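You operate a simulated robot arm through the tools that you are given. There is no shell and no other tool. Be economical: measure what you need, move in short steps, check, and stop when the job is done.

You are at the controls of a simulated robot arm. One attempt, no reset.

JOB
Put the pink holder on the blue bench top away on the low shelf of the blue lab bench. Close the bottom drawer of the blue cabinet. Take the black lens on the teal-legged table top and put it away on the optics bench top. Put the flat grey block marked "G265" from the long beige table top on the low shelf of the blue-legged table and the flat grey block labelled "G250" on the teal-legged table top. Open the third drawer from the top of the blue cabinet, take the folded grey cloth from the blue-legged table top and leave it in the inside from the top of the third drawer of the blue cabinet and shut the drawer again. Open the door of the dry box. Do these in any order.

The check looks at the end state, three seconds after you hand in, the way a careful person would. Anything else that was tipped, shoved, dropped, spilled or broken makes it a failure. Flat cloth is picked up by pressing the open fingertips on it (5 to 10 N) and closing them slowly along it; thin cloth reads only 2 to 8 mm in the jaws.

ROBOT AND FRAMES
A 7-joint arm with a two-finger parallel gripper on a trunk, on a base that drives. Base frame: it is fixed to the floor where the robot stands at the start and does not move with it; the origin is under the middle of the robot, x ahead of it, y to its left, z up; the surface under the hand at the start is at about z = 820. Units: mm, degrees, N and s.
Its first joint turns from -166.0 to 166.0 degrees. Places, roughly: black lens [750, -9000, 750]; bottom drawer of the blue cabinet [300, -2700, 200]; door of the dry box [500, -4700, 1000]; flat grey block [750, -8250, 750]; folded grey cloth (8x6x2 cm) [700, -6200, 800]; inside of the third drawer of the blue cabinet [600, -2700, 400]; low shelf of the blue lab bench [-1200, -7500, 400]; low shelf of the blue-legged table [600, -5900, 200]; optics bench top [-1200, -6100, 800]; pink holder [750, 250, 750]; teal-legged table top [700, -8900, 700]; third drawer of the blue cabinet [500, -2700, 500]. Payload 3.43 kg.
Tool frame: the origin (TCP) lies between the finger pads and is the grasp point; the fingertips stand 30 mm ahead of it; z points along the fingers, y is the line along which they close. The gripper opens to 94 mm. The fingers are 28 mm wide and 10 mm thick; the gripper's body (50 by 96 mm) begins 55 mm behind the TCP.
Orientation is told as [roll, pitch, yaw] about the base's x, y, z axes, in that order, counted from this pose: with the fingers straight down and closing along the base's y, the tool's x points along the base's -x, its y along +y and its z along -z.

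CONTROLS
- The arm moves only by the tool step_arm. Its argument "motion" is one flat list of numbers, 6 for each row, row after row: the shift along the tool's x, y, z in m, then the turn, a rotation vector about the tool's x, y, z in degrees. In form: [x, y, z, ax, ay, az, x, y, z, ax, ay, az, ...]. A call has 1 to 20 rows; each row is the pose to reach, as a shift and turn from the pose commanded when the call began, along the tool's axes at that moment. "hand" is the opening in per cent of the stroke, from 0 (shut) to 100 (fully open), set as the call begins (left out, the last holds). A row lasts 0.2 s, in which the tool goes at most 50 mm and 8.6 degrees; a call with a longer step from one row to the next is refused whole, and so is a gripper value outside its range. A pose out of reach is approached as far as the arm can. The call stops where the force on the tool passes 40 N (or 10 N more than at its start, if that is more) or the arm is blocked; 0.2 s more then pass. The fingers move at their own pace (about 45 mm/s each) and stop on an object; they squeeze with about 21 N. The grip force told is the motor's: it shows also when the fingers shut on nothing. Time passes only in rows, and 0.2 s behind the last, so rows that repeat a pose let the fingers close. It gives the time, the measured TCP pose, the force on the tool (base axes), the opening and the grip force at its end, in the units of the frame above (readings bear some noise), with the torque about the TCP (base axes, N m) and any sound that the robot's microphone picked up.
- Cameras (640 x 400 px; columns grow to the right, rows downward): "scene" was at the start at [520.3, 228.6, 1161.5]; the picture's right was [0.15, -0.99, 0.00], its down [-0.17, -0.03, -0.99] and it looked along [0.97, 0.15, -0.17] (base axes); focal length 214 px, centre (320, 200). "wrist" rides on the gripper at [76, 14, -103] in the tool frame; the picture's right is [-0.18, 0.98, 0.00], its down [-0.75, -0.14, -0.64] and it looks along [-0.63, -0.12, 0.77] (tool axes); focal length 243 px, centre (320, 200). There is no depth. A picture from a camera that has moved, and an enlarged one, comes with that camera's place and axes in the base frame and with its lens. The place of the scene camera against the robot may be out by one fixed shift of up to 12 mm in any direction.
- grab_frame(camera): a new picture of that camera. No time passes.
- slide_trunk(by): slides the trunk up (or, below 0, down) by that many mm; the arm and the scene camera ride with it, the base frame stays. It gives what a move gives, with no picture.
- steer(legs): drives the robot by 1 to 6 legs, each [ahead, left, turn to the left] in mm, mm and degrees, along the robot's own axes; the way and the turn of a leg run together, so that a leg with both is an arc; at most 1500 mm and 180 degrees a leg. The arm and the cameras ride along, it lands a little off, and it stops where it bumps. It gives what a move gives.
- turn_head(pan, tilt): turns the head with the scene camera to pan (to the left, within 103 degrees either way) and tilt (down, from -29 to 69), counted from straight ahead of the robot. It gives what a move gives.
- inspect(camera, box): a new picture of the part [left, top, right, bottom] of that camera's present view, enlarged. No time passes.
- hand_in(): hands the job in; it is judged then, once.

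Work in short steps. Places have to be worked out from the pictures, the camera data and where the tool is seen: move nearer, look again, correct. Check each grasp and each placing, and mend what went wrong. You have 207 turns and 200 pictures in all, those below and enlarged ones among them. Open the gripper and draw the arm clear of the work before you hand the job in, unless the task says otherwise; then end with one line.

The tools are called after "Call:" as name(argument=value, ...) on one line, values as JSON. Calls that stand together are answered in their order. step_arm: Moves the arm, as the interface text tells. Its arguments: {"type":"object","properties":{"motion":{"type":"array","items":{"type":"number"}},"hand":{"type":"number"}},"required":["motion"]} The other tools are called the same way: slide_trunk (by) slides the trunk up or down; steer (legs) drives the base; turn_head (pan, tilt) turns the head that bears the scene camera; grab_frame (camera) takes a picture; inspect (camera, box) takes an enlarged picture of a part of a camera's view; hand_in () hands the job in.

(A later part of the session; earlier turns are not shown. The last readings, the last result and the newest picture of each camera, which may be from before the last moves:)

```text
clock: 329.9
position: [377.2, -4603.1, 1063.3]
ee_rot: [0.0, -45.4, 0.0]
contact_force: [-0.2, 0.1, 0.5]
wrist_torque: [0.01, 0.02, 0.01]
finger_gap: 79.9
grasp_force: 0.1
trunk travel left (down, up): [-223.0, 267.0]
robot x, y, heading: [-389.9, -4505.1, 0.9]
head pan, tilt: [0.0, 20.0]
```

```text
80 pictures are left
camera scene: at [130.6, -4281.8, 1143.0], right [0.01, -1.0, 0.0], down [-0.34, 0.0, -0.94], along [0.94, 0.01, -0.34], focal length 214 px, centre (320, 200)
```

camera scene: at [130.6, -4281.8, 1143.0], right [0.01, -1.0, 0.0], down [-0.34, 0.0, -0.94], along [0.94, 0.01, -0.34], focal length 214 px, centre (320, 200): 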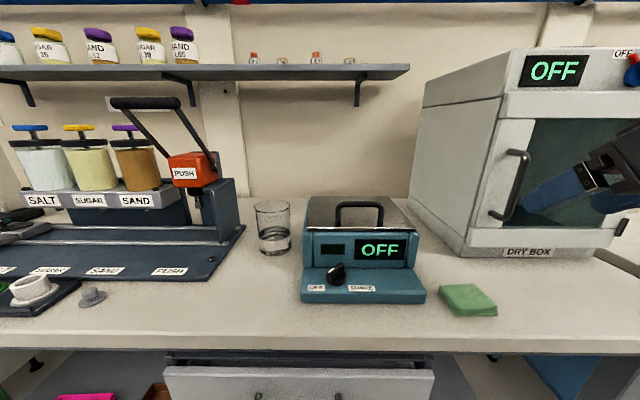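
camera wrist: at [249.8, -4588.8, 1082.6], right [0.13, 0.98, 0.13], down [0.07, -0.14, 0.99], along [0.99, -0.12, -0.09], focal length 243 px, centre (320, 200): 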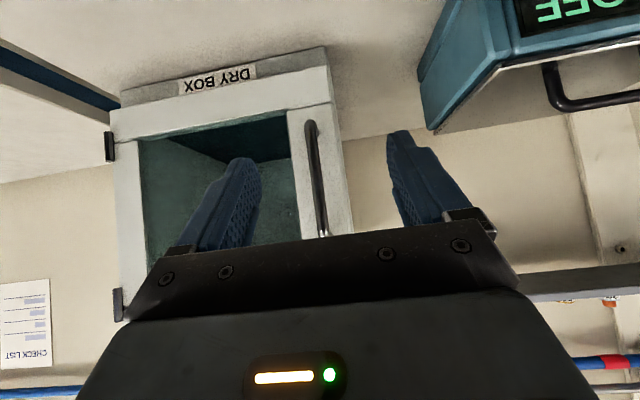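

The handle is now in clear view, centred at y ≈ −4618. I move in so the bar sits between the fingers, then close.

Call:
step_arm(motion=[-0.005, -0.015, 0.008, 0, 0, 0, -0.018, -0.015, 0.027, 0, 0, 0, -0.031, -0.015, 0.047, 0, 0, 0, -0.042, -0.015, 0.064, 0, 0, 0, -0.0497, -0.015, 0.076, 0, 0, 0])

Call:
grab_frame(camera="wrist")

Call:
inspect(camera="scene", box=[440, 90, 640, 260])

```text
clock: 331.1
position: [465.3, -4617.9, 1045.5]
ee_rot: [0.1, -45.4, -0.1]
contact_force: [-0.2, 0.4, 1.1]
wrist_torque: [0.02, 0.03, 0.0]
finger_gap: 79.8
grasp_force: 0.1
trunk travel left (down, up): [-223.0, 267.0]
robot x, y, heading: [-389.8, -4502.5, 0.6]
head pan, tilt: [0.0, 20.0]
```

```text
79 pictures are left
camera wrist: at [339.2, -4603.5, 1064.1], right [0.13, 0.98, 0.13], down [0.07, -0.14, 0.99], along [0.99, -0.12, -0.09], focal length 243 px, centre (320, 200)
```

wrist: 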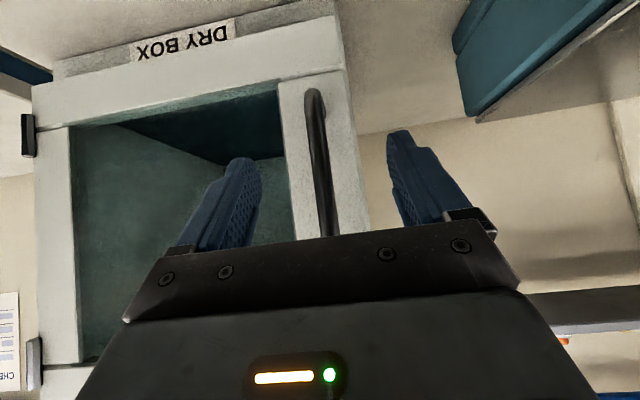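

```text
2.35 times, centred on (540, 175) of scene
camera zoom: at [130.5, -4281.9, 1143.0], right [0.01, -1.0, 0.0], down [-0.34, 0.0, -0.94], along [0.94, 0.01, -0.34], focal length 505 px, centre (-198, 259)
```

zoom: 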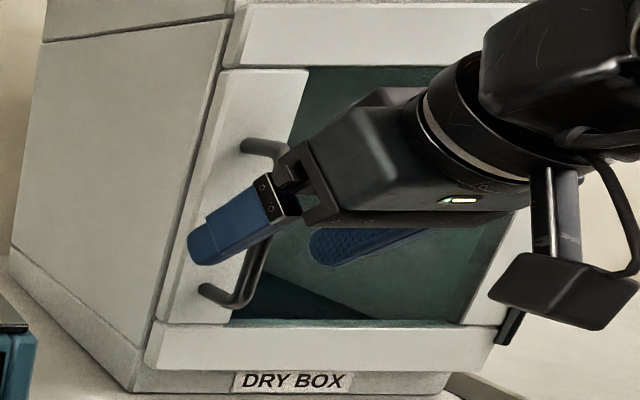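

I close on the bar.

Call:
step_arm(motion=[0, 0, 0, 0, 0, 0, 0, 0, 0, 0, 0, 0, 0, 0, 0, 0, 0, 0, 0, 0, 0, 0, 0, 0, 0, 0, 0, 0, 0, 0], hand=0)

Call:
grab_frame(camera="wrist")

```text
clock: 332.3
position: [466.3, -4617.8, 1045.9]
ee_rot: [0.0, -45.4, -0.1]
contact_force: [0.7, 0.9, -0.4]
wrist_torque: [0.0, -0.05, 0.0]
finger_gap: 11.8
grasp_force: 34.6
trunk travel left (down, up): [-223.0, 267.0]
robot x, y, heading: [-389.6, -4503.5, 0.5]
head pan, tilt: [0.0, 20.0]
```

```text
77 pictures are left
camera wrist: at [339.1, -4603.3, 1064.2], right [0.13, 0.98, 0.13], down [0.07, -0.14, 0.99], along [0.99, -0.12, -0.09], focal length 243 px, centre (320, 200)
```

wrist: 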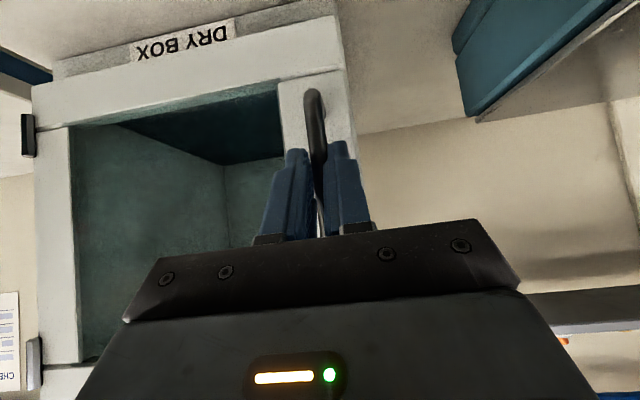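

Bar gripped (12 mm). Hinge is near [512, −4870], so the handle follows an arc of ~255 mm; I pull the first ~25°.

Call:
step_arm(motion=[0.0077, -0.002, -0.0078, 0, 0, 0, 0.0154, -0.004, -0.0157, 0, 0, 0, 0.023, -0.0068, -0.0233, 0, 0, 0, 0.0305, -0.0097, -0.0309, 0, 0, 0, 0.038, -0.0135, -0.0385, 0, 0, 0, 0.0451, -0.0174, -0.0458, 0, 0, 0, 0.0522, -0.022, -0.053, 0, 0, 0, 0.0593, -0.027, -0.0602, 0, 0, 0, 0.0661, -0.0325, -0.067, 0, 0, 0, 0.0728, -0.038, -0.0738, 0, 0, 0])

Call:
grab_frame(camera="scene")

Call:
grab_frame(camera="wrist")

```text
clock: 334.5
position: [362.0, -4652.6, 1045.7]
ee_rot: [0.0, -45.3, 0.1]
contact_force: [-12.8, 20.4, -9.7]
wrist_torque: [0.0, 0.19, 0.45]
finger_gap: 11.8
grasp_force: 45.1
trunk travel left (down, up): [-223.0, 267.0]
robot x, y, heading: [-388.4, -4503.6, 0.8]
head pan, tilt: [0.0, 20.0]
```

```text
76 pictures are left
camera scene: at [130.4, -4281.1, 1142.8], right [0.01, -1.0, 0.0], down [-0.34, -0.01, -0.94], along [0.94, 0.01, -0.34], focal length 214 px, centre (320, 200)
```

scene: 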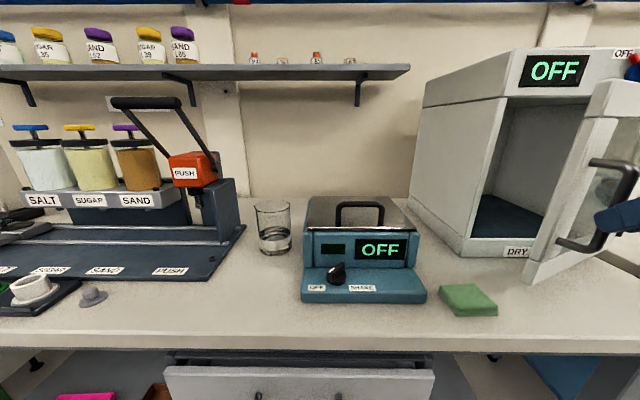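

```text
75 pictures are left
camera wrist: at [234.7, -4639.8, 1064.7], right [0.13, 0.98, 0.13], down [0.07, -0.14, 0.99], along [0.99, -0.12, -0.09], focal length 243 px, centre (320, 200)
```

wrist: 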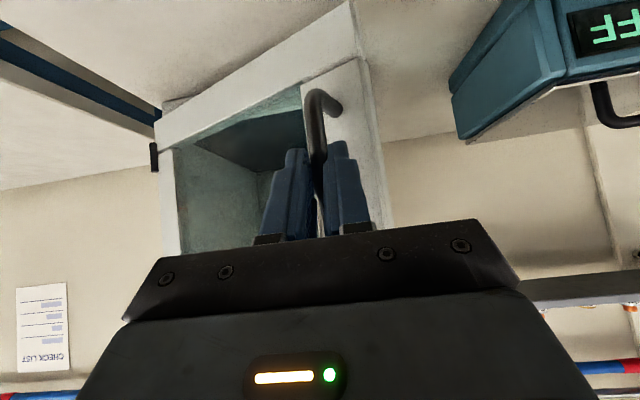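

The door is ~28° open. I continue the arc by driving the base gently back and right.

Call:
steer(legs=[[-28, -14, 0], [-26, -20, 0]])

Call:
grab_frame(camera="scene")

```text
clock: 335.8
position: [310.5, -4692.1, 1047.3]
ee_rot: [-0.1, -45.5, -0.3]
contact_force: [21.9, -22.7, -14.8]
wrist_torque: [-0.43, 0.41, -0.51]
finger_gap: 11.6
grasp_force: 45.4
trunk travel left (down, up): [-223.0, 267.0]
robot x, y, heading: [-439.3, -4540.0, 1.0]
head pan, tilt: [0.0, 20.0]
```

```text
74 pictures are left
camera scene: at [77.8, -4317.4, 1142.7], right [0.01, -1.0, 0.0], down [-0.34, 0.0, -0.94], along [0.94, 0.01, -0.34], focal length 214 px, centre (320, 200)
```

scene: 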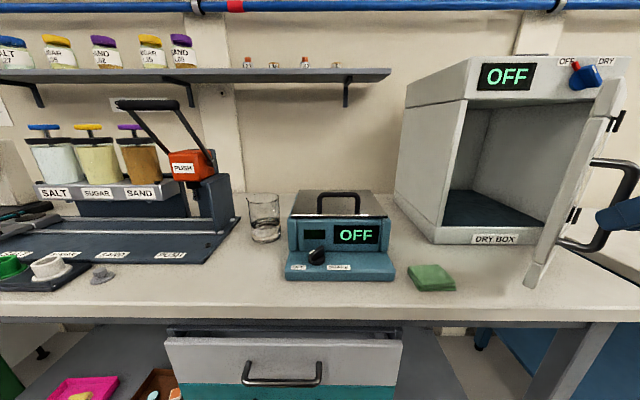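

About 45° open. One more drive increment along the arc.

Call:
steer(legs=[[-20, -26, 0], [-14, -32, 0]])

Call:
grab_frame(camera="scene")

Call:
grab_frame(camera="wrist")

```text
clock: 337.1
position: [277.3, -4734.4, 1045.9]
ee_rot: [0.1, -45.2, 0.4]
contact_force: [-2.5, 3.0, 8.4]
wrist_torque: [-0.38, 0.84, 0.06]
finger_gap: 11.8
grasp_force: 44.9
trunk travel left (down, up): [-223.0, 267.0]
robot x, y, heading: [-471.9, -4587.2, 1.0]
head pan, tilt: [0.0, 20.0]
stopped in leg 2: the force on the tool passed its limit at 49 N (the readings are from after the stop); the commanded pose is now the measured one
```

```text
73 pictures are left
camera scene: at [47.3, -4363.4, 1143.1], right [0.02, -1.0, 0.0], down [-0.34, -0.01, -0.94], along [0.94, 0.01, -0.34], focal length 214 px, centre (320, 200)
```

scene: 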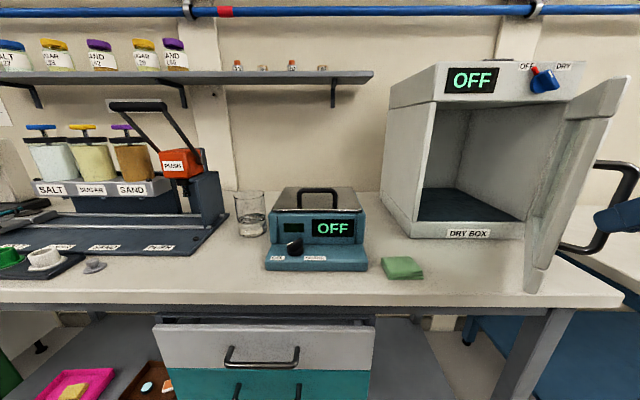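

```text
72 pictures are left
camera wrist: at [150.9, -4720.8, 1065.4], right [0.12, 0.98, 0.13], down [0.07, -0.14, 0.99], along [0.99, -0.11, -0.09], focal length 243 px, centre (320, 200)
```

wrist: 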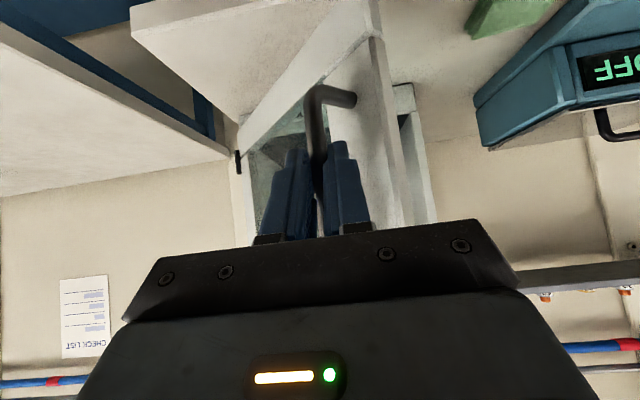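

About 52° open. I turn the base a little to the right, which moves the hand along the rest of the arc.

Call:
steer(legs=[[-9, 0, -3.1], [-6, 0, -3.1]])

Call:
grab_frame(camera="scene")

```text
clock: 338.1
position: [257.7, -4771.8, 1046.1]
ee_rot: [0.0, -45.2, -2.3]
contact_force: [-7.0, 3.2, 9.6]
wrist_torque: [-0.49, 0.59, 0.03]
finger_gap: 11.8
grasp_force: 44.8
trunk travel left (down, up): [-223.0, 267.0]
robot x, y, heading: [-481.3, -4586.0, -1.9]
head pan, tilt: [0.0, 20.0]
stopped in leg 2: the force on the tool passed its limit at 42 N (the readings are from after the stop); the commanded pose is now the measured one
```

```text
71 pictures are left
camera scene: at [48.4, -4390.2, 1143.0], right [-0.04, -1.0, 0.0], down [-0.34, 0.01, -0.94], along [0.94, -0.04, -0.34], focal length 214 px, centre (320, 200)
```

scene: 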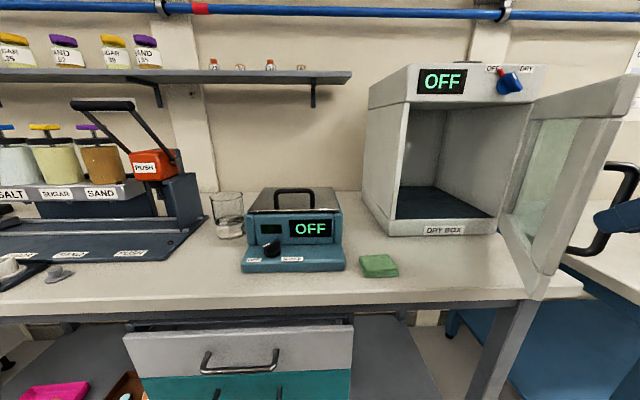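

About 60°. Another small turn.

Call:
steer(legs=[[-7, 0, -3.2]])

Call:
steer(legs=[[-1, 0, -3.2]])

Call:
grab_frame(camera="scene")

```text
clock: 338.9
position: [242.2, -4813.6, 1045.6]
ee_rot: [0.0, -45.4, -5.7]
contact_force: [32.3, -8.5, 4.8]
wrist_torque: [-0.7, -0.89, -0.06]
finger_gap: 11.7
grasp_force: 44.5
trunk travel left (down, up): [-223.0, 267.0]
robot x, y, heading: [-489.0, -4583.9, -5.5]
head pan, tilt: [0.0, 20.0]
```

```text
clock: 339.8
position: [228.4, -4853.8, 1046.2]
ee_rot: [0.1, -45.5, -8.9]
contact_force: [38.4, -3.9, -1.1]
wrist_torque: [-0.11, -0.43, 0.09]
finger_gap: 12.1
grasp_force: 45.7
trunk travel left (down, up): [-223.0, 267.0]
robot x, y, heading: [-486.3, -4582.5, -8.8]
head pan, tilt: [0.0, 20.0]
```

```text
70 pictures are left
camera scene: at [60.9, -4449.9, 1142.6], right [-0.15, -0.99, 0.0], down [-0.34, 0.05, -0.94], along [0.93, -0.14, -0.34], focal length 214 px, centre (320, 200)
```

scene: 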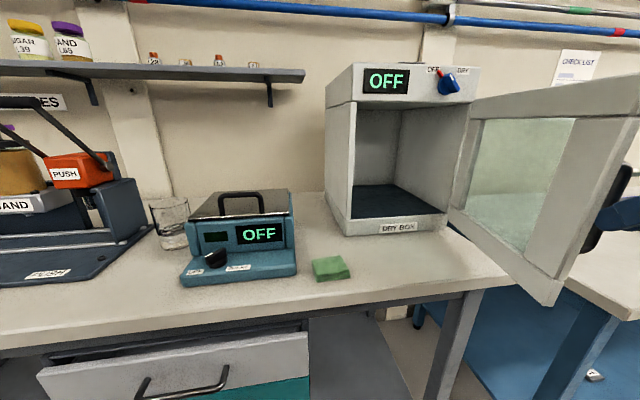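

The door stands ~80° open. I relieve the tension, open the fingers and withdraw up and back.

Call:
step_arm(motion=[-0.004, 0, 0.004, 0, 0, 0, -0.004, 0, 0.004, 0, 0, 0])

Call:
step_arm(motion=[0, 0, 0, 0, 0, 0, 0, 0, 0, 0, 0, 0, 0, 0, -0.02, 0, 0, 0, 0, 0, -0.04, 0, 0, 0, 0, 0, -0.06, 0, 0, 0, 0, 0, -0.08, 0, 0, 0], hand=55)

Call:
grab_frame(camera="scene")

Call:
grab_frame(camera="wrist")

```text
clock: 340.4
position: [229.2, -4854.1, 1045.9]
ee_rot: [0.1, -45.5, -8.9]
contact_force: [-39.4, 4.1, -3.0]
wrist_torque: [-0.35, 0.56, -0.07]
finger_gap: 12.0
grasp_force: 45.0
trunk travel left (down, up): [-223.0, 267.0]
robot x, y, heading: [-490.5, -4583.5, -8.6]
head pan, tilt: [0.0, 20.0]
```

```text
clock: 341.8
position: [176.8, -4844.9, 1103.3]
ee_rot: [0.0, -45.6, -8.9]
contact_force: [-0.3, 0.1, 0.1]
wrist_torque: [0.04, 0.03, -0.04]
finger_gap: 51.8
grasp_force: 0.1
trunk travel left (down, up): [-223.0, 267.0]
robot x, y, heading: [-484.0, -4584.6, -8.7]
head pan, tilt: [0.0, 20.0]
```

```text
69 pictures are left
camera scene: at [60.0, -4449.7, 1142.9], right [-0.15, -0.99, 0.0], down [-0.34, 0.05, -0.94], along [0.93, -0.14, -0.34], focal length 214 px, centre (320, 200)
```

scene: 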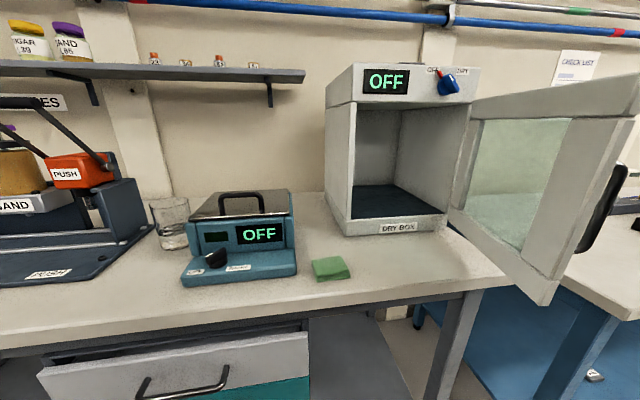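

```text
68 pictures are left
camera wrist: at [53.6, -4812.1, 1121.8], right [0.28, 0.95, 0.13], down [0.05, -0.15, 0.99], along [0.96, -0.27, -0.09], focal length 243 px, centre (320, 200)
```

wrist: 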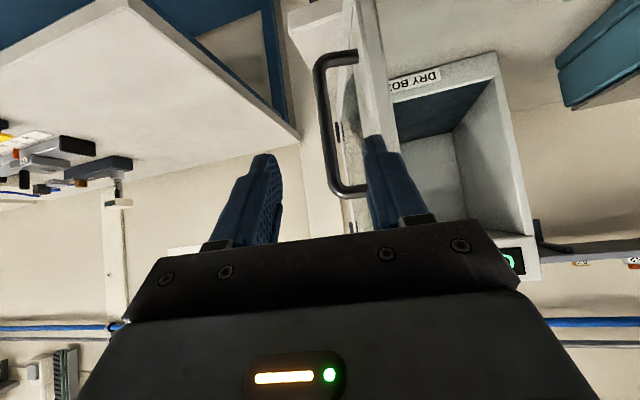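

The door is open and free. I bring the tool upright, turn along the aisle and drive to the blue cabinet.

Call:
step_arm(motion=[0.01, -0.01, -0.005, 0, 8, 0, 0.015, -0.02, -0.005, 0, 16, 0, 0.02, -0.02, -0.005, 0, 24, 0, 0.02, -0.02, -0.005, 0, 32, 0, 0.02, -0.02, -0.005, 0, 39, 0, 0.02, -0.02, -0.005, 0, 45.5, 0, 0.02, -0.02, -0.005, 0, 45.5, 0], hand=100)

Call:
steer(legs=[[0, 0, 98.5], [950, 0, 0], [900, 0, 0]])

Call:
turn_head(pan=-60, tilt=30)

Call:
grab_frame(camera="scene")

```text
clock: 343.4
position: [154.3, -4865.0, 1088.7]
ee_rot: [0.8, 0.2, -9.3]
contact_force: [-0.1, -1.1, 0.3]
wrist_torque: [0.02, 0.04, 0.04]
finger_gap: 94.1
grasp_force: 0.0
trunk travel left (down, up): [-223.0, 267.0]
robot x, y, heading: [-485.0, -4584.4, -8.5]
head pan, tilt: [0.0, 20.0]
```

```text
clock: 357.0
position: [-456.0, -2042.4, 1090.5]
ee_rot: [0.9, -0.1, 93.3]
contact_force: [0.9, 0.7, 0.9]
wrist_torque: [0.0, 0.01, 0.0]
finger_gap: 94.0
grasp_force: 0.0
trunk travel left (down, up): [-223.0, 267.0]
robot x, y, heading: [-588.9, -2731.1, 93.5]
head pan, tilt: [0.0, 20.0]
```

```text
clock: 358.3
position: [-455.0, -2042.8, 1089.2]
ee_rot: [0.9, 0.0, 93.3]
contact_force: [-1.0, 0.2, 0.0]
wrist_torque: [-0.03, 0.01, 0.02]
finger_gap: 94.0
grasp_force: 0.0
trunk travel left (down, up): [-223.0, 267.0]
robot x, y, heading: [-591.6, -2729.2, 93.6]
head pan, tilt: [-60.0, 30.0]
```

```text
67 pictures are left
camera scene: at [-749.8, -2273.3, 1126.9], right [0.55, -0.83, 0.0], down [-0.42, -0.28, -0.87], along [0.72, 0.48, -0.5], focal length 214 px, centre (320, 200)
```

scene: 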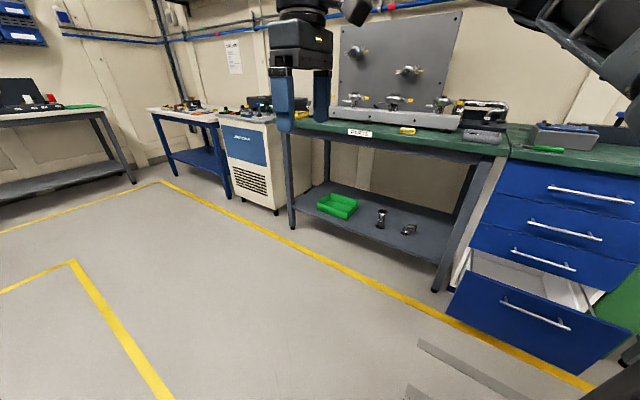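

The cabinet has four drawers with the bottom one pulled out (front x ≈ 200, y −2976…−2447). I turn to face it.

Call:
steer(legs=[[0, 0, -93.5]])

Call:
turn_head(pan=-10, tilt=35)

Call:
grab_frame(camera="scene")

```text
clock: 359.4
position: [-419.8, -2051.1, 1088.6]
ee_rot: [0.9, 0.0, 90.4]
contact_force: [0.7, 0.3, -0.5]
wrist_torque: [0.02, -0.01, 0.0]
finger_gap: 93.7
grasp_force: 0.0
trunk travel left (down, up): [-223.0, 267.0]
robot x, y, heading: [-589.5, -2731.4, 90.7]
head pan, tilt: [-60.0, 30.0]
stopped in leg 1: the robot was blocked; the commanded pose is now the measured one
```

```text
clock: 360.5
position: [-419.0, -2051.4, 1089.5]
ee_rot: [1.0, 0.0, 90.4]
contact_force: [-0.6, 0.4, -0.1]
wrist_torque: [-0.03, -0.01, -0.02]
finger_gap: 94.0
grasp_force: 0.1
trunk travel left (down, up): [-223.0, 267.0]
robot x, y, heading: [-588.2, -2731.2, 90.8]
head pan, tilt: [-10.0, 35.0]
```

```text
66 pictures are left
camera scene: at [-787.8, -2226.2, 1119.1], right [0.99, -0.16, 0.0], down [-0.09, -0.57, -0.82], along [0.13, 0.81, -0.57], focal length 214 px, centre (320, 200)
```

scene: 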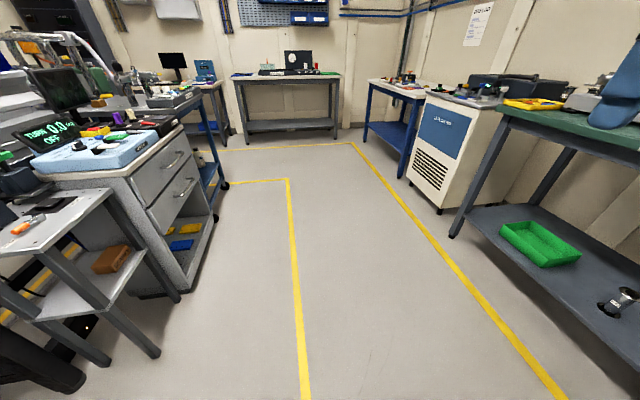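

Something at the left rear blocks turning. I sidestep toward the aisle centre, then turn.

Call:
steer(legs=[[0, -180, 0], [0, 0, -91]])

Call:
grab_frame(camera="scene")

```text
clock: 365.9
position: [265.3, -2920.9, 1088.8]
ee_rot: [1.0, 0.1, -1.4]
contact_force: [0.0, 0.1, 0.2]
wrist_torque: [-0.02, -0.02, 0.02]
finger_gap: 93.8
grasp_force: 0.0
trunk travel left (down, up): [-223.0, 267.0]
robot x, y, heading: [-408.4, -2731.4, -1.1]
head pan, tilt: [-10.0, 35.0]
```

```text
65 pictures are left
camera scene: at [110.5, -2541.0, 1119.1], right [-0.19, -0.98, 0.0], down [-0.56, 0.11, -0.82], along [0.8, -0.16, -0.57], focal length 214 px, centre (320, 200)
```

scene: 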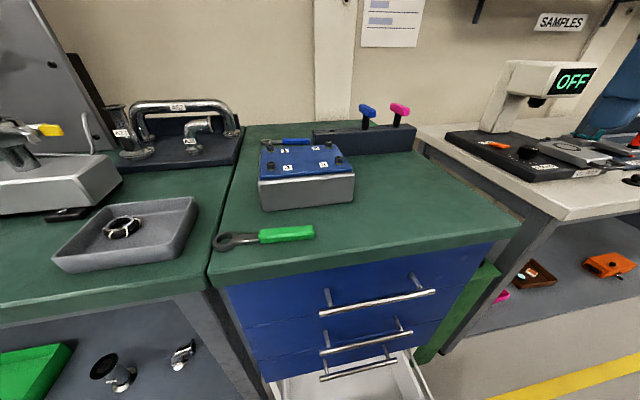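

I look down at the drawers to measure the open bottom one.

Call:
turn_head(pan=-15, tilt=66)

Call:
grab_frame(camera="scene")

Call:
grab_frame(camera="wrist")

```text
clock: 366.9
position: [265.2, -2920.9, 1088.6]
ee_rot: [0.9, 0.0, -1.4]
contact_force: [-0.4, -0.2, -0.3]
wrist_torque: [0.0, -0.01, 0.01]
finger_gap: 94.1
grasp_force: 0.1
trunk travel left (down, up): [-223.0, 267.0]
robot x, y, heading: [-406.7, -2728.3, -1.1]
head pan, tilt: [-15.0, 66.0]
```

```text
64 pictures are left
camera scene: at [81.3, -2540.5, 1078.3], right [-0.28, -0.96, 0.0], down [-0.88, 0.25, -0.41], along [0.39, -0.11, -0.91], focal length 214 px, centre (320, 200)
```

scene: 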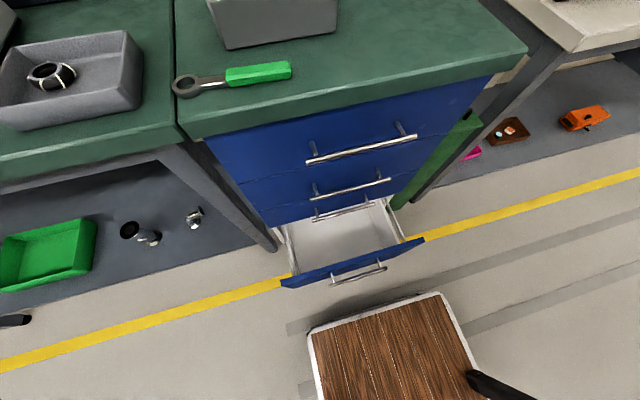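

```text
63 pictures are left
camera wrist: at [189.7, -2906.9, 1193.0], right [0.21, 0.98, 0.02], down [0.75, -0.17, 0.64], along [0.63, -0.12, -0.77], focal length 243 px, centre (320, 200)
```

wrist: 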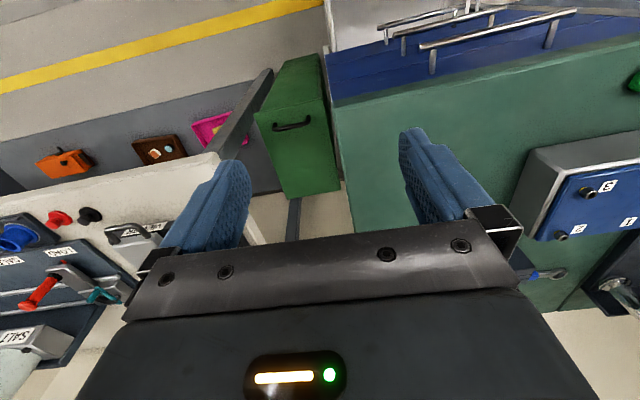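

I'll work the drawers with the base parallel to the aisle (room to pull back) and the arm pointing to the robot's right. I turn the base left, sidestep to x ≈ −590, and swing the arm round to +x.

Call:
steer(legs=[[0, 0, 91], [0, 175, 0]])

Call:
step_arm(motion=[0.0145, -0.0452, 0, 0, 0, 3.905, 0.032, -0.0895, 0, 0, 0, 7.81, 0.0526, -0.1324, 0, 0, 0, 11.715, 0.076, -0.1738, 0, 0, 0, 15.62, 0.1021, -0.2135, 0, 0, 0, 19.525, 0.1309, -0.2513, 0, 0, 0, 23.43, 0.1622, -0.2871, 0, 0, 0, 27.335, 0.1959, -0.3207, 0, 0, 0, 31.24, 0.2318, -0.3519, 0, 0, 0, 35.145, 0.2697, -0.3806, 0, 0, 0, 39.05, 0.3096, -0.4067, 0, 0, 0, 42.955, 0.351, -0.4299, 0, 0, 0, 46.86, 0.394, -0.4503, 0, 0, 0, 50.765, 0.4383, -0.4677, 0, 0, 0, 54.67, 0.4836, -0.4821, 0, 0, 0, 58.575, 0.5298, -0.4933, 0, 0, 0, 62.48, 0.5767, -0.5014, 0, 0, 0, 66.385, 0.624, -0.5063, 0, 0, 0, 70.29, 0.6716, -0.5079, 0, 0, 0, 74.2], hand=0)

Call:
turn_head(pan=-80, tilt=40)

Call:
grab_frame(camera="scene")

```text
clock: 372.2
position: [-408.2, -2051.5, 1090.1]
ee_rot: [0.9, 0.0, 90.4]
contact_force: [0.2, 0.4, 1.0]
wrist_torque: [0.01, 0.0, -0.02]
finger_gap: 93.9
grasp_force: 0.0
trunk travel left (down, up): [-223.0, 267.0]
robot x, y, heading: [-583.4, -2732.4, 91.0]
head pan, tilt: [-15.0, 66.0]
```

```text
clock: 375.7
position: [21.6, -2405.0, 1093.7]
ee_rot: [1.1, 0.9, 38.4]
contact_force: [-0.7, -0.7, -0.3]
wrist_torque: [-0.01, -0.04, 0.05]
finger_gap: 0.0
grasp_force: 21.0
out of reach, approached as far as the arm can: row 11, 12, 13, 14, 15, 16, 17
trunk travel left (down, up): [-223.0, 267.0]
robot x, y, heading: [-580.2, -2731.9, 90.8]
head pan, tilt: [-15.0, 66.0]
stopped in row 17: the arm was blocked; the commanded pose is now the measured one
```

```text
clock: 377.0
position: [21.9, -2405.5, 1094.0]
ee_rot: [1.0, 1.1, 38.4]
contact_force: [-0.1, 0.3, -0.5]
wrist_torque: [-0.01, 0.01, 0.0]
finger_gap: 0.0
grasp_force: 20.8
trunk travel left (down, up): [-223.0, 267.0]
robot x, y, heading: [-578.2, -2727.2, 90.6]
head pan, tilt: [-80.0, 40.0]
```

```text
62 pictures are left
camera scene: at [-709.5, -2297.1, 1111.6], right [0.19, -0.98, 0.0], down [-0.63, -0.12, -0.77], along [0.75, 0.14, -0.64], focal length 214 px, centre (320, 200)
```

scene: 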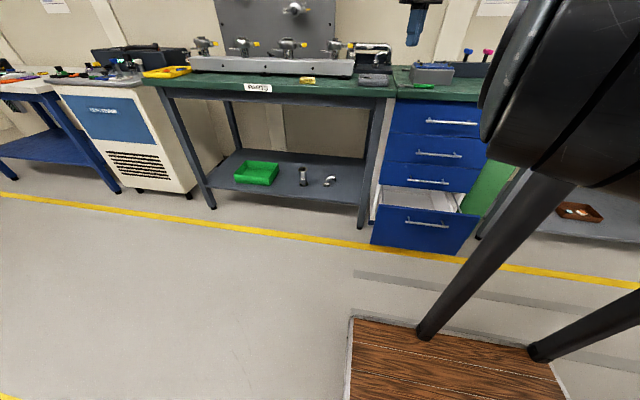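

The arm can't swing past its own mast, but about −60° works. I take a stance further back at ≈[−500, −3100], heading 75°, so the drawers lie to the front-right with room to pull.

Call:
steer(legs=[[0, -80, 0], [-375, 0, 0], [0, 0, -15]])

Call:
turn_head(pan=-60, tilt=40)

Call:
grab_frame(camera="scene")

```text
clock: 380.9
position: [171.1, -2938.3, 1094.6]
ee_rot: [1.2, 1.0, 23.9]
contact_force: [-0.4, 0.2, -0.5]
wrist_torque: [0.03, 0.01, -0.01]
finger_gap: 0.2
grasp_force: 21.1
trunk travel left (down, up): [-223.0, 267.0]
robot x, y, heading: [-493.3, -3106.9, 76.2]
head pan, tilt: [-80.0, 40.0]
```

```text
clock: 381.8
position: [170.5, -2938.0, 1094.7]
ee_rot: [1.1, 0.9, 23.9]
contact_force: [0.5, 0.0, 0.1]
wrist_torque: [-0.03, 0.01, 0.0]
finger_gap: 0.0
grasp_force: 20.6
trunk travel left (down, up): [-223.0, 267.0]
robot x, y, heading: [-497.7, -3100.6, 76.2]
head pan, tilt: [-60.0, 40.0]
```

```text
61 pictures are left
camera scene: at [-513.1, -2618.9, 1111.6], right [0.28, -0.96, 0.0], down [-0.62, -0.18, -0.77], along [0.74, 0.21, -0.64], focal length 214 px, centre (320, 200)
```

scene: 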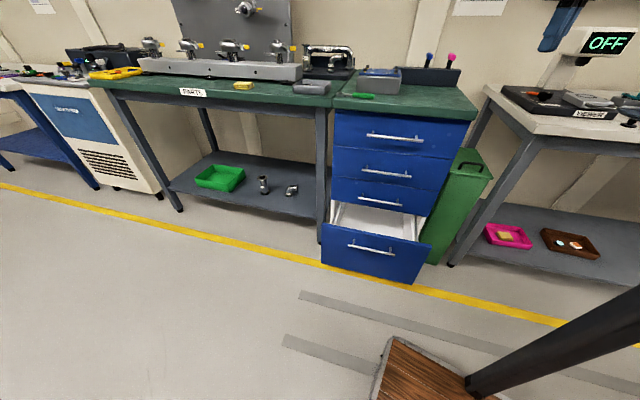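

Measured: bottom handle ≈ [110, −2680, 340], third handle ≈ [289, −2672, 473], cabinet front x ≈ 325. I move the closed hand in front of the bottom drawer and lower it.

Call:
step_arm(motion=[0, 0.045, 0, 0, 0, 0, 0, 0.09, 0, 0, 0, 0, 0, 0.135, 0, 0, 0, 0, 0, 0.18, 0, 0, 0, 0, 0, 0.225, 0, 0, 0, 0, 0, 0.27, 0, 0, 0, 0], hand=0)

Call:
slide_trunk(by=-220)

Call:
step_arm(motion=[0, 0, 0.045, 0, 0, 0, 0, 0, 0.09, 0, 0, 0, 0, 0, 0.135, 0, 0, 0, 0, 0, 0.18, 0, 0, 0, 0, 0, 0.225, 0, 0, 0, 0, 0, 0.27, 0, 0, 0, 0, 0, 0.315, 0, 0, 0, 0, 0, 0.36, 0, 0, 0, 0, 0, 0.405, 0, 0, 0, 0, 0, 0.45, 0, 0, 0, 0, 0, 0.495, 0, 0, 0, 0, 0, 0.535, 0, 0, 0])

Call:
grab_frame(camera="scene")

```text
clock: 383.2
position: [62.3, -2692.9, 1098.4]
ee_rot: [1.1, 1.0, 23.7]
contact_force: [-0.1, 0.1, -0.4]
wrist_torque: [0.02, 0.0, 0.0]
finger_gap: 0.1
grasp_force: 21.1
trunk travel left (down, up): [-223.0, 267.0]
robot x, y, heading: [-494.2, -3105.6, 76.0]
head pan, tilt: [-60.0, 40.0]
```

```text
clock: 385.5
position: [62.7, -2691.6, 878.4]
ee_rot: [1.1, 1.0, 24.0]
contact_force: [0.2, 0.1, -0.2]
wrist_torque: [-0.02, 0.02, -0.01]
finger_gap: 0.0
grasp_force: 20.6
trunk travel left (down, up): [-3.0, 487.0]
robot x, y, heading: [-489.2, -3105.9, 76.1]
head pan, tilt: [-60.0, 40.0]
```

```text
clock: 388.1
position: [49.5, -2686.3, 344.3]
ee_rot: [1.1, 1.0, 24.0]
contact_force: [0.2, -0.3, 0.7]
wrist_torque: [0.01, 0.01, -0.04]
finger_gap: 0.1
grasp_force: 20.8
trunk travel left (down, up): [-3.0, 487.0]
robot x, y, heading: [-493.6, -3099.0, 76.1]
head pan, tilt: [-60.0, 40.0]
```

```text
60 pictures are left
camera scene: at [-513.1, -2618.9, 891.7], right [0.28, -0.96, 0.0], down [-0.62, -0.18, -0.77], along [0.74, 0.21, -0.64], focal length 214 px, centre (320, 200)
```

scene: 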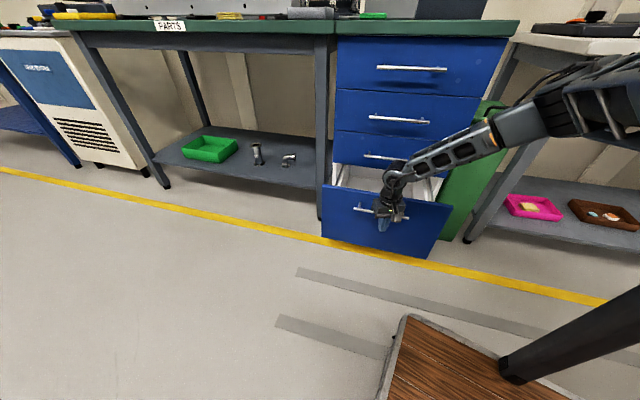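

The hand is in front of the bottom handle. I push toward +x.

Call:
step_arm(motion=[-0.0201, -0.0089, 0, 0, 0, 0, -0.0402, -0.0178, 0, 0, 0, 0, -0.0603, -0.0267, 0, 0, 0, 0, -0.0804, -0.0356, 0, 0, 0, 0, -0.1005, -0.0446, 0, 0, 0, 0, -0.1207, -0.0535, 0, 0, 0, 0, -0.1408, -0.0624, 0, 0, 0, 0, -0.1609, -0.0713, 0, 0, 0, 0, -0.181, -0.0802, 0, 0, 0, 0, -0.2011, -0.0891, 0, 0, 0, 0])

Call:
grab_frame(camera="scene")

```text
clock: 390.3
position: [230.0, -2691.9, 348.3]
ee_rot: [1.1, 0.9, 24.0]
contact_force: [0.2, 0.4, 0.2]
wrist_torque: [0.02, 0.02, -0.01]
finger_gap: 0.0
grasp_force: 20.5
out of reach, approached as far as the arm can: row 9, 10
trunk travel left (down, up): [-3.0, 487.0]
robot x, y, heading: [-495.7, -3099.1, 76.3]
head pan, tilt: [-60.0, 40.0]
```

```text
59 pictures are left
camera scene: at [-513.2, -2618.8, 891.6], right [0.28, -0.96, 0.0], down [-0.62, -0.18, -0.77], along [0.74, 0.21, -0.64], focal length 214 px, centre (320, 200)
```

scene: 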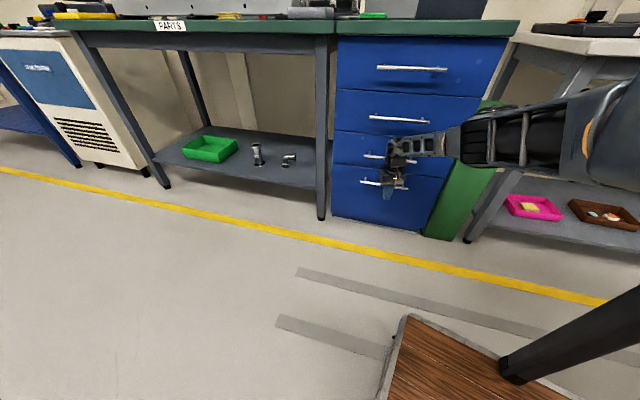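

Nearly closed. I finish the push by nudging the base toward +x.

Call:
steer(legs=[[6, -24, 0], [6, -24, 0], [4, -16, 0]])

Call:
grab_frame(camera="scene")

```text
clock: 391.1
position: [232.8, -2691.6, 346.6]
ee_rot: [1.3, 1.7, 23.9]
contact_force: [-16.8, -3.7, 9.6]
wrist_torque: [0.59, -2.62, -0.16]
finger_gap: 0.1
grasp_force: 21.5
trunk travel left (down, up): [-3.0, 487.0]
robot x, y, heading: [-489.0, -3098.3, 76.2]
head pan, tilt: [-60.0, 40.0]
stopped in leg 1: the force on the tool passed its limit at 148 N (the readings are from after the stop); the commanded pose is now the measured one
```

```text
58 pictures are left
camera scene: at [-507.3, -2619.2, 891.6], right [0.28, -0.96, 0.0], down [-0.62, -0.18, -0.77], along [0.74, 0.21, -0.64], focal length 214 px, centre (320, 200)
```

scene: 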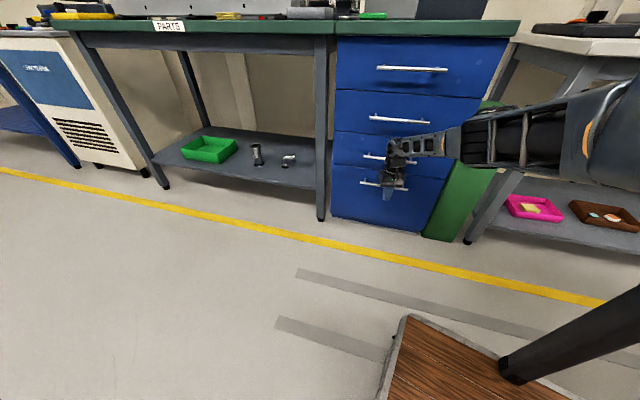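

The wrist touches the third handle above. I zoom in to see whether the bottom drawer is flush.

Call:
inspect(camera="scene", box=[310, 110, 470, 245])

```text
2.96 times, centred on (390, 178) of scene
camera zoom: at [-507.3, -2619.2, 891.6], right [0.28, -0.96, 0.0], down [-0.62, -0.18, -0.77], along [0.74, 0.21, -0.64], focal length 636 px, centre (113, 267)
```

zoom: 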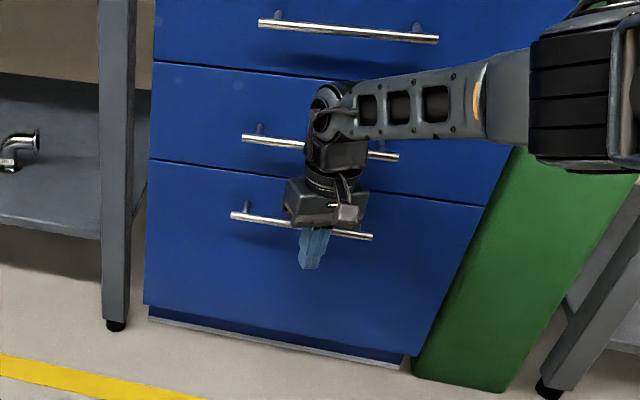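

Its edges look flush with the drawer above. I back the hand off, raise it, move the base 70 mm toward the cabinet and turn the tool's yaw toward 90° for the third handle.

Call:
step_arm(motion=[0.0366, 0.0162, 0, 0, 0, 0, 0.0731, 0.0324, -0.01, 0, 0, 0, 0.1097, 0.0486, -0.03, 0, 0, 0, 0.1188, 0.0526, -0.07, 0, 0, 0, 0.1188, 0.0526, -0.115, 0, 0, 0, 0.1188, 0.0526, -0.16, 0, 0, 0, 0.1188, 0.0526, -0.2, 0, 0, 0, 0.1188, 0.0526, -0.24, 0, 0, 0])

Call:
steer(legs=[[17, -68, 0]])

Call:
step_arm(motion=[0, 0, 0, 0, 0, -8.25, 0, 0, 0, 0, 0, -16.5, 0, 0, 0, 0, 0, -24.75, 0, 0, 0, 0, 0, -33, 0, 0, 0, 0, 0, -41.25, 0, 0, 0, 0, 0, -49.5, 0, 0, 0, 0, 0, -57.75, 0, 0, 0, 0, 0, -66, 0, 0, 0, 0, 0, -66], hand=32)

Call:
grab_frame(camera="scene")

```text
clock: 392.9
position: [111.6, -2694.4, 591.3]
ee_rot: [1.3, 1.6, 23.9]
contact_force: [0.1, 1.0, -0.3]
wrist_torque: [-0.02, 0.0, 0.0]
finger_gap: 0.0
grasp_force: 21.0
trunk travel left (down, up): [-3.0, 487.0]
robot x, y, heading: [-489.6, -3104.2, 75.9]
head pan, tilt: [-60.0, 40.0]
```

```text
clock: 393.9
position: [183.0, -2694.7, 590.4]
ee_rot: [1.2, 1.6, 24.0]
contact_force: [0.5, -0.7, 0.1]
wrist_torque: [-0.02, -0.03, -0.01]
finger_gap: 0.0
grasp_force: 21.3
trunk travel left (down, up): [-3.0, 487.0]
robot x, y, heading: [-416.6, -3103.8, 76.2]
head pan, tilt: [-60.0, 40.0]
```

```text
clock: 395.9
position: [119.0, -2703.3, 576.4]
ee_rot: [-8.9, 1.0, 81.4]
contact_force: [0.1, -0.2, -0.9]
wrist_torque: [0.05, 0.02, 0.03]
finger_gap: 30.0
grasp_force: 0.0
out of reach, approached as far as the arm can: row 5, 6, 7, 8, 9
trunk travel left (down, up): [-3.0, 487.0]
robot x, y, heading: [-414.1, -3102.4, 75.7]
head pan, tilt: [-60.0, 40.0]
```

```text
56 pictures are left
camera scene: at [-435.2, -2618.9, 891.6], right [0.28, -0.96, 0.0], down [-0.62, -0.18, -0.77], along [0.74, 0.21, -0.64], focal length 214 px, centre (320, 200)
```

scene: 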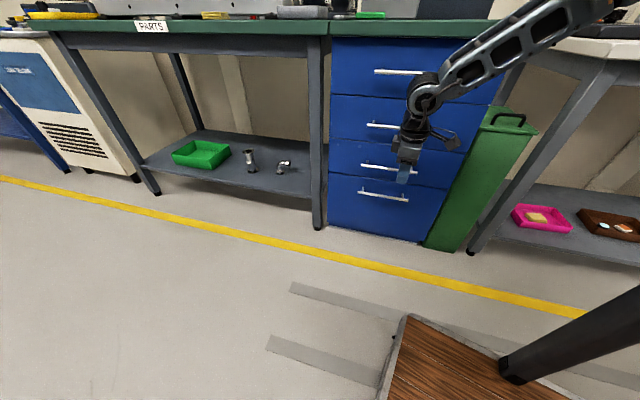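

Yaw +90 is past a joint limit; the opposite roll (−90°) should have more range. I rotate the tool the other way.

Call:
step_arm(motion=[0, 0, 0, 0, 0, 8.2, 0, 0, 0, 0, 0, 16.4, 0, 0, 0, 0, 0, 24.6, 0, 0, 0, 0, 0, 32.8, 0, 0, 0, 0, 0, 41, 0, 0, 0, 0, 0, 49.2, 0, 0, 0, 0, 0, 57.4, 0, 0, 0, 0, 0, 65.6, 0, 0, 0, 0, 0, 73.8, 0, 0, 0, 0, 0, 82, 0, 0, 0, 0, 0, 90.2, 0, 0, 0, 0, 0, 98.4, 0, 0, 0, 0, 0, 106.6, 0, 0, 0, 0, 0, 114.8, 0, 0, 0, 0, 0, 123, 0, 0, 0, 0, 0, 131.2, 0, 0, 0, 0, 0, 139.4, 0, 0, 0, 0, 0, 147.6, 0, 0, 0, 0, 0, 155.8, 0, 0, 0, 0, 0, 164])

Call:
step_arm(motion=[0, 0, 0, 0, 0, 7.4, 0, 0, 0, 0, 0, 7.4])

```text
clock: 400.1
position: [120.8, -2702.0, 574.6]
ee_rot: [8.1, -3.3, -82.9]
contact_force: [-0.1, 0.7, 0.8]
wrist_torque: [-0.01, 0.01, 0.01]
finger_gap: 30.2
grasp_force: 0.0
trunk travel left (down, up): [-3.0, 487.0]
robot x, y, heading: [-416.2, -3101.2, 76.1]
head pan, tilt: [-60.0, 40.0]
```

```text
clock: 400.7
position: [119.7, -2701.5, 575.6]
ee_rot: [8.5, -2.3, -90.1]
contact_force: [-0.7, 0.5, -0.2]
wrist_torque: [-0.02, -0.01, -0.03]
finger_gap: 30.4
grasp_force: 0.1
trunk travel left (down, up): [-3.0, 487.0]
robot x, y, heading: [-417.5, -3103.3, 76.4]
head pan, tilt: [-60.0, 40.0]
```

That works. I now tilt 45° toward the handle and move to a pre-grasp pose, then look with the wrist camera.

Call:
step_arm(motion=[0.006, 0.013, 0.005, -7.3, 0, 0, 0.012, 0.027, 0.01, -14.6, 0, 0, 0.018, 0.04, 0.015, -21.9, 0, 0, 0.024, 0.054, 0.02, -29.2, 0, 0, 0.029, 0.067, 0.025, -36.5, 0, 0, 0.029, 0.067, 0.025, -36.5, 0, 0], hand=45)

Call:
grab_frame(camera="wrist")

Call:
inspect(camera="scene", box=[310, 60, 470, 200])

```text
clock: 402.1
position: [190.6, -2673.2, 559.7]
ee_rot: [45.1, -2.3, -90.0]
contact_force: [-0.6, -0.3, -0.8]
wrist_torque: [0.01, -0.02, 0.02]
finger_gap: 42.6
grasp_force: 0.1
trunk travel left (down, up): [-3.0, 487.0]
robot x, y, heading: [-417.9, -3100.2, 76.1]
head pan, tilt: [-60.0, 40.0]
```

```text
55 pictures are left
camera wrist: at [127.8, -2594.4, 640.7], right [0.69, -0.16, 0.7], down [-0.55, -0.74, 0.38], along [0.46, -0.66, -0.6], focal length 243 px, centre (320, 200)
```

wrist: 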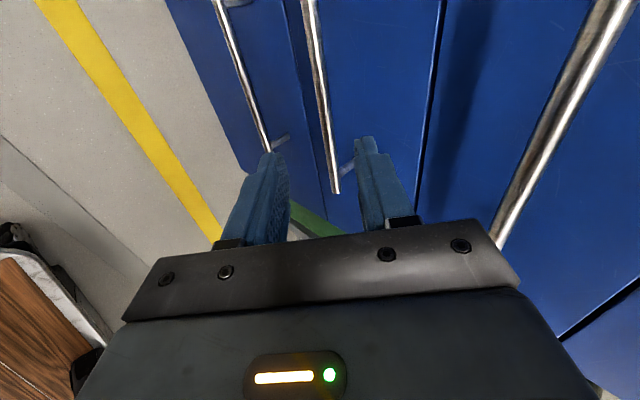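

```text
2.86 times, centred on (390, 130) of scene
camera zoom: at [-435.6, -2618.8, 891.6], right [0.28, -0.96, 0.0], down [-0.62, -0.18, -0.77], along [0.74, 0.21, -0.64], focal length 613 px, centre (120, 400)
```

zoom: 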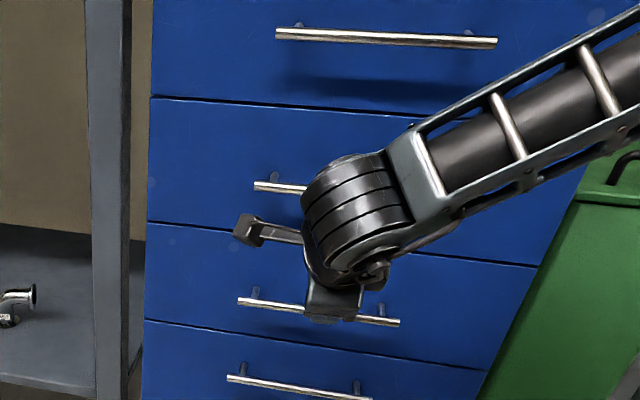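

The wrist view shows the third bar almost on the tool axis (5 mm above). I correct and advance 95 mm with fingers at 30 mm.

Call:
step_arm(motion=[0, 0.005, 0.015, 0, 0, 0, 0, 0.005, 0.04, 0, 0, 0, 0, 0.005, 0.065, 0, 0, 0, 0, 0.005, 0.085, 0, 0, 0, 0, 0.005, 0.095, 0, 0, 0], hand=34)

Call:
grab_frame(camera="wrist")

```text
clock: 403.3
position: [261.5, -2674.9, 496.3]
ee_rot: [44.9, -2.3, -89.9]
contact_force: [1.5, -0.2, 1.0]
wrist_torque: [-0.05, -0.02, 0.01]
finger_gap: 32.2
grasp_force: 0.1
trunk travel left (down, up): [-3.0, 487.0]
robot x, y, heading: [-421.1, -3099.9, 76.2]
head pan, tilt: [-60.0, 40.0]
```

```text
53 pictures are left
camera wrist: at [198.1, -2596.3, 576.6], right [0.7, -0.16, 0.7], down [-0.55, -0.74, 0.38], along [0.46, -0.66, -0.6], focal length 243 px, centre (320, 200)
```

wrist: 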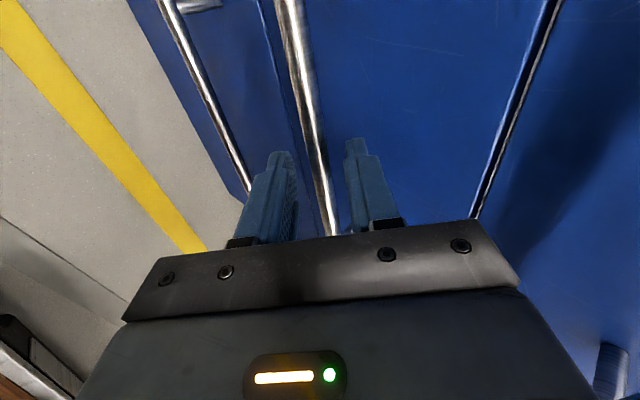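

The bar triangulates to [288, 469], dead ahead by 38 mm. I advance 23 mm and close.

Call:
step_arm(motion=[0, 0, 0.008, 0, 0, 0, 0, 0, 0.016, 0, 0, 0, 0, 0, 0.023, 0, 0, 0])

Call:
step_arm(motion=[0, 0, 0, 0, 0, 0, 0, 0, 0, 0, 0, 0, 0, 0, 0, 0, 0, 0, 0, 0, 0, 0, 0, 0], hand=0)

```text
clock: 404.1
position: [274.2, -2675.7, 482.5]
ee_rot: [45.0, -2.2, -90.0]
contact_force: [-22.5, -6.5, 19.1]
wrist_torque: [0.03, -0.7, -0.23]
finger_gap: 30.8
grasp_force: 0.0
trunk travel left (down, up): [-3.0, 487.0]
robot x, y, heading: [-415.8, -3098.4, 76.0]
head pan, tilt: [-60.0, 40.0]
stopped in row 3: the force on the tool passed its limit at 59 N (the readings are from after the stop); the commanded pose is now the measured one
```

```text
clock: 405.1
position: [274.9, -2675.5, 480.8]
ee_rot: [45.0, -2.2, -90.1]
contact_force: [3.9, 1.5, 0.3]
wrist_torque: [0.85, 0.01, -0.66]
finger_gap: 16.6
grasp_force: 44.7
trunk travel left (down, up): [-3.0, 487.0]
robot x, y, heading: [-417.6, -3094.9, 76.4]
head pan, tilt: [-60.0, 40.0]
```

Gripped. I pull by sidestepping the base away from the cabinet in small legs.

Call:
steer(legs=[[-10, 39, 0], [-12, 48, 0]])

Call:
grab_frame(camera="scene")

```text
clock: 406.5
position: [186.0, -2676.3, 481.6]
ee_rot: [45.0, -2.2, -90.0]
contact_force: [0.9, -4.6, 0.4]
wrist_torque: [1.11, 0.0, -0.32]
finger_gap: 16.7
grasp_force: 45.0
trunk travel left (down, up): [-3.0, 487.0]
robot x, y, heading: [-504.7, -3106.1, 76.1]
head pan, tilt: [-60.0, 40.0]
```

```text
52 pictures are left
camera scene: at [-525.3, -2619.6, 891.6], right [0.28, -0.96, 0.0], down [-0.62, -0.18, -0.77], along [0.74, 0.21, -0.64], focal length 214 px, centre (320, 200)
```

scene: 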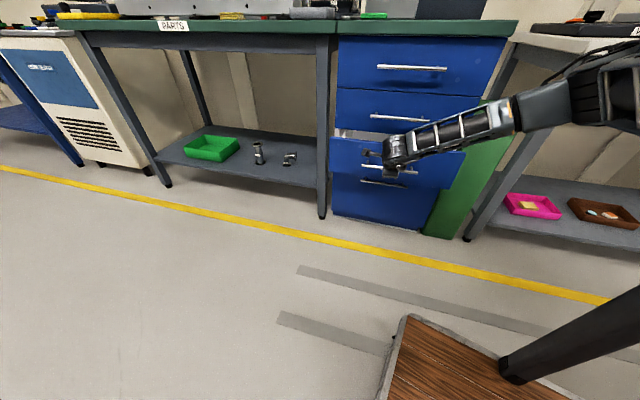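

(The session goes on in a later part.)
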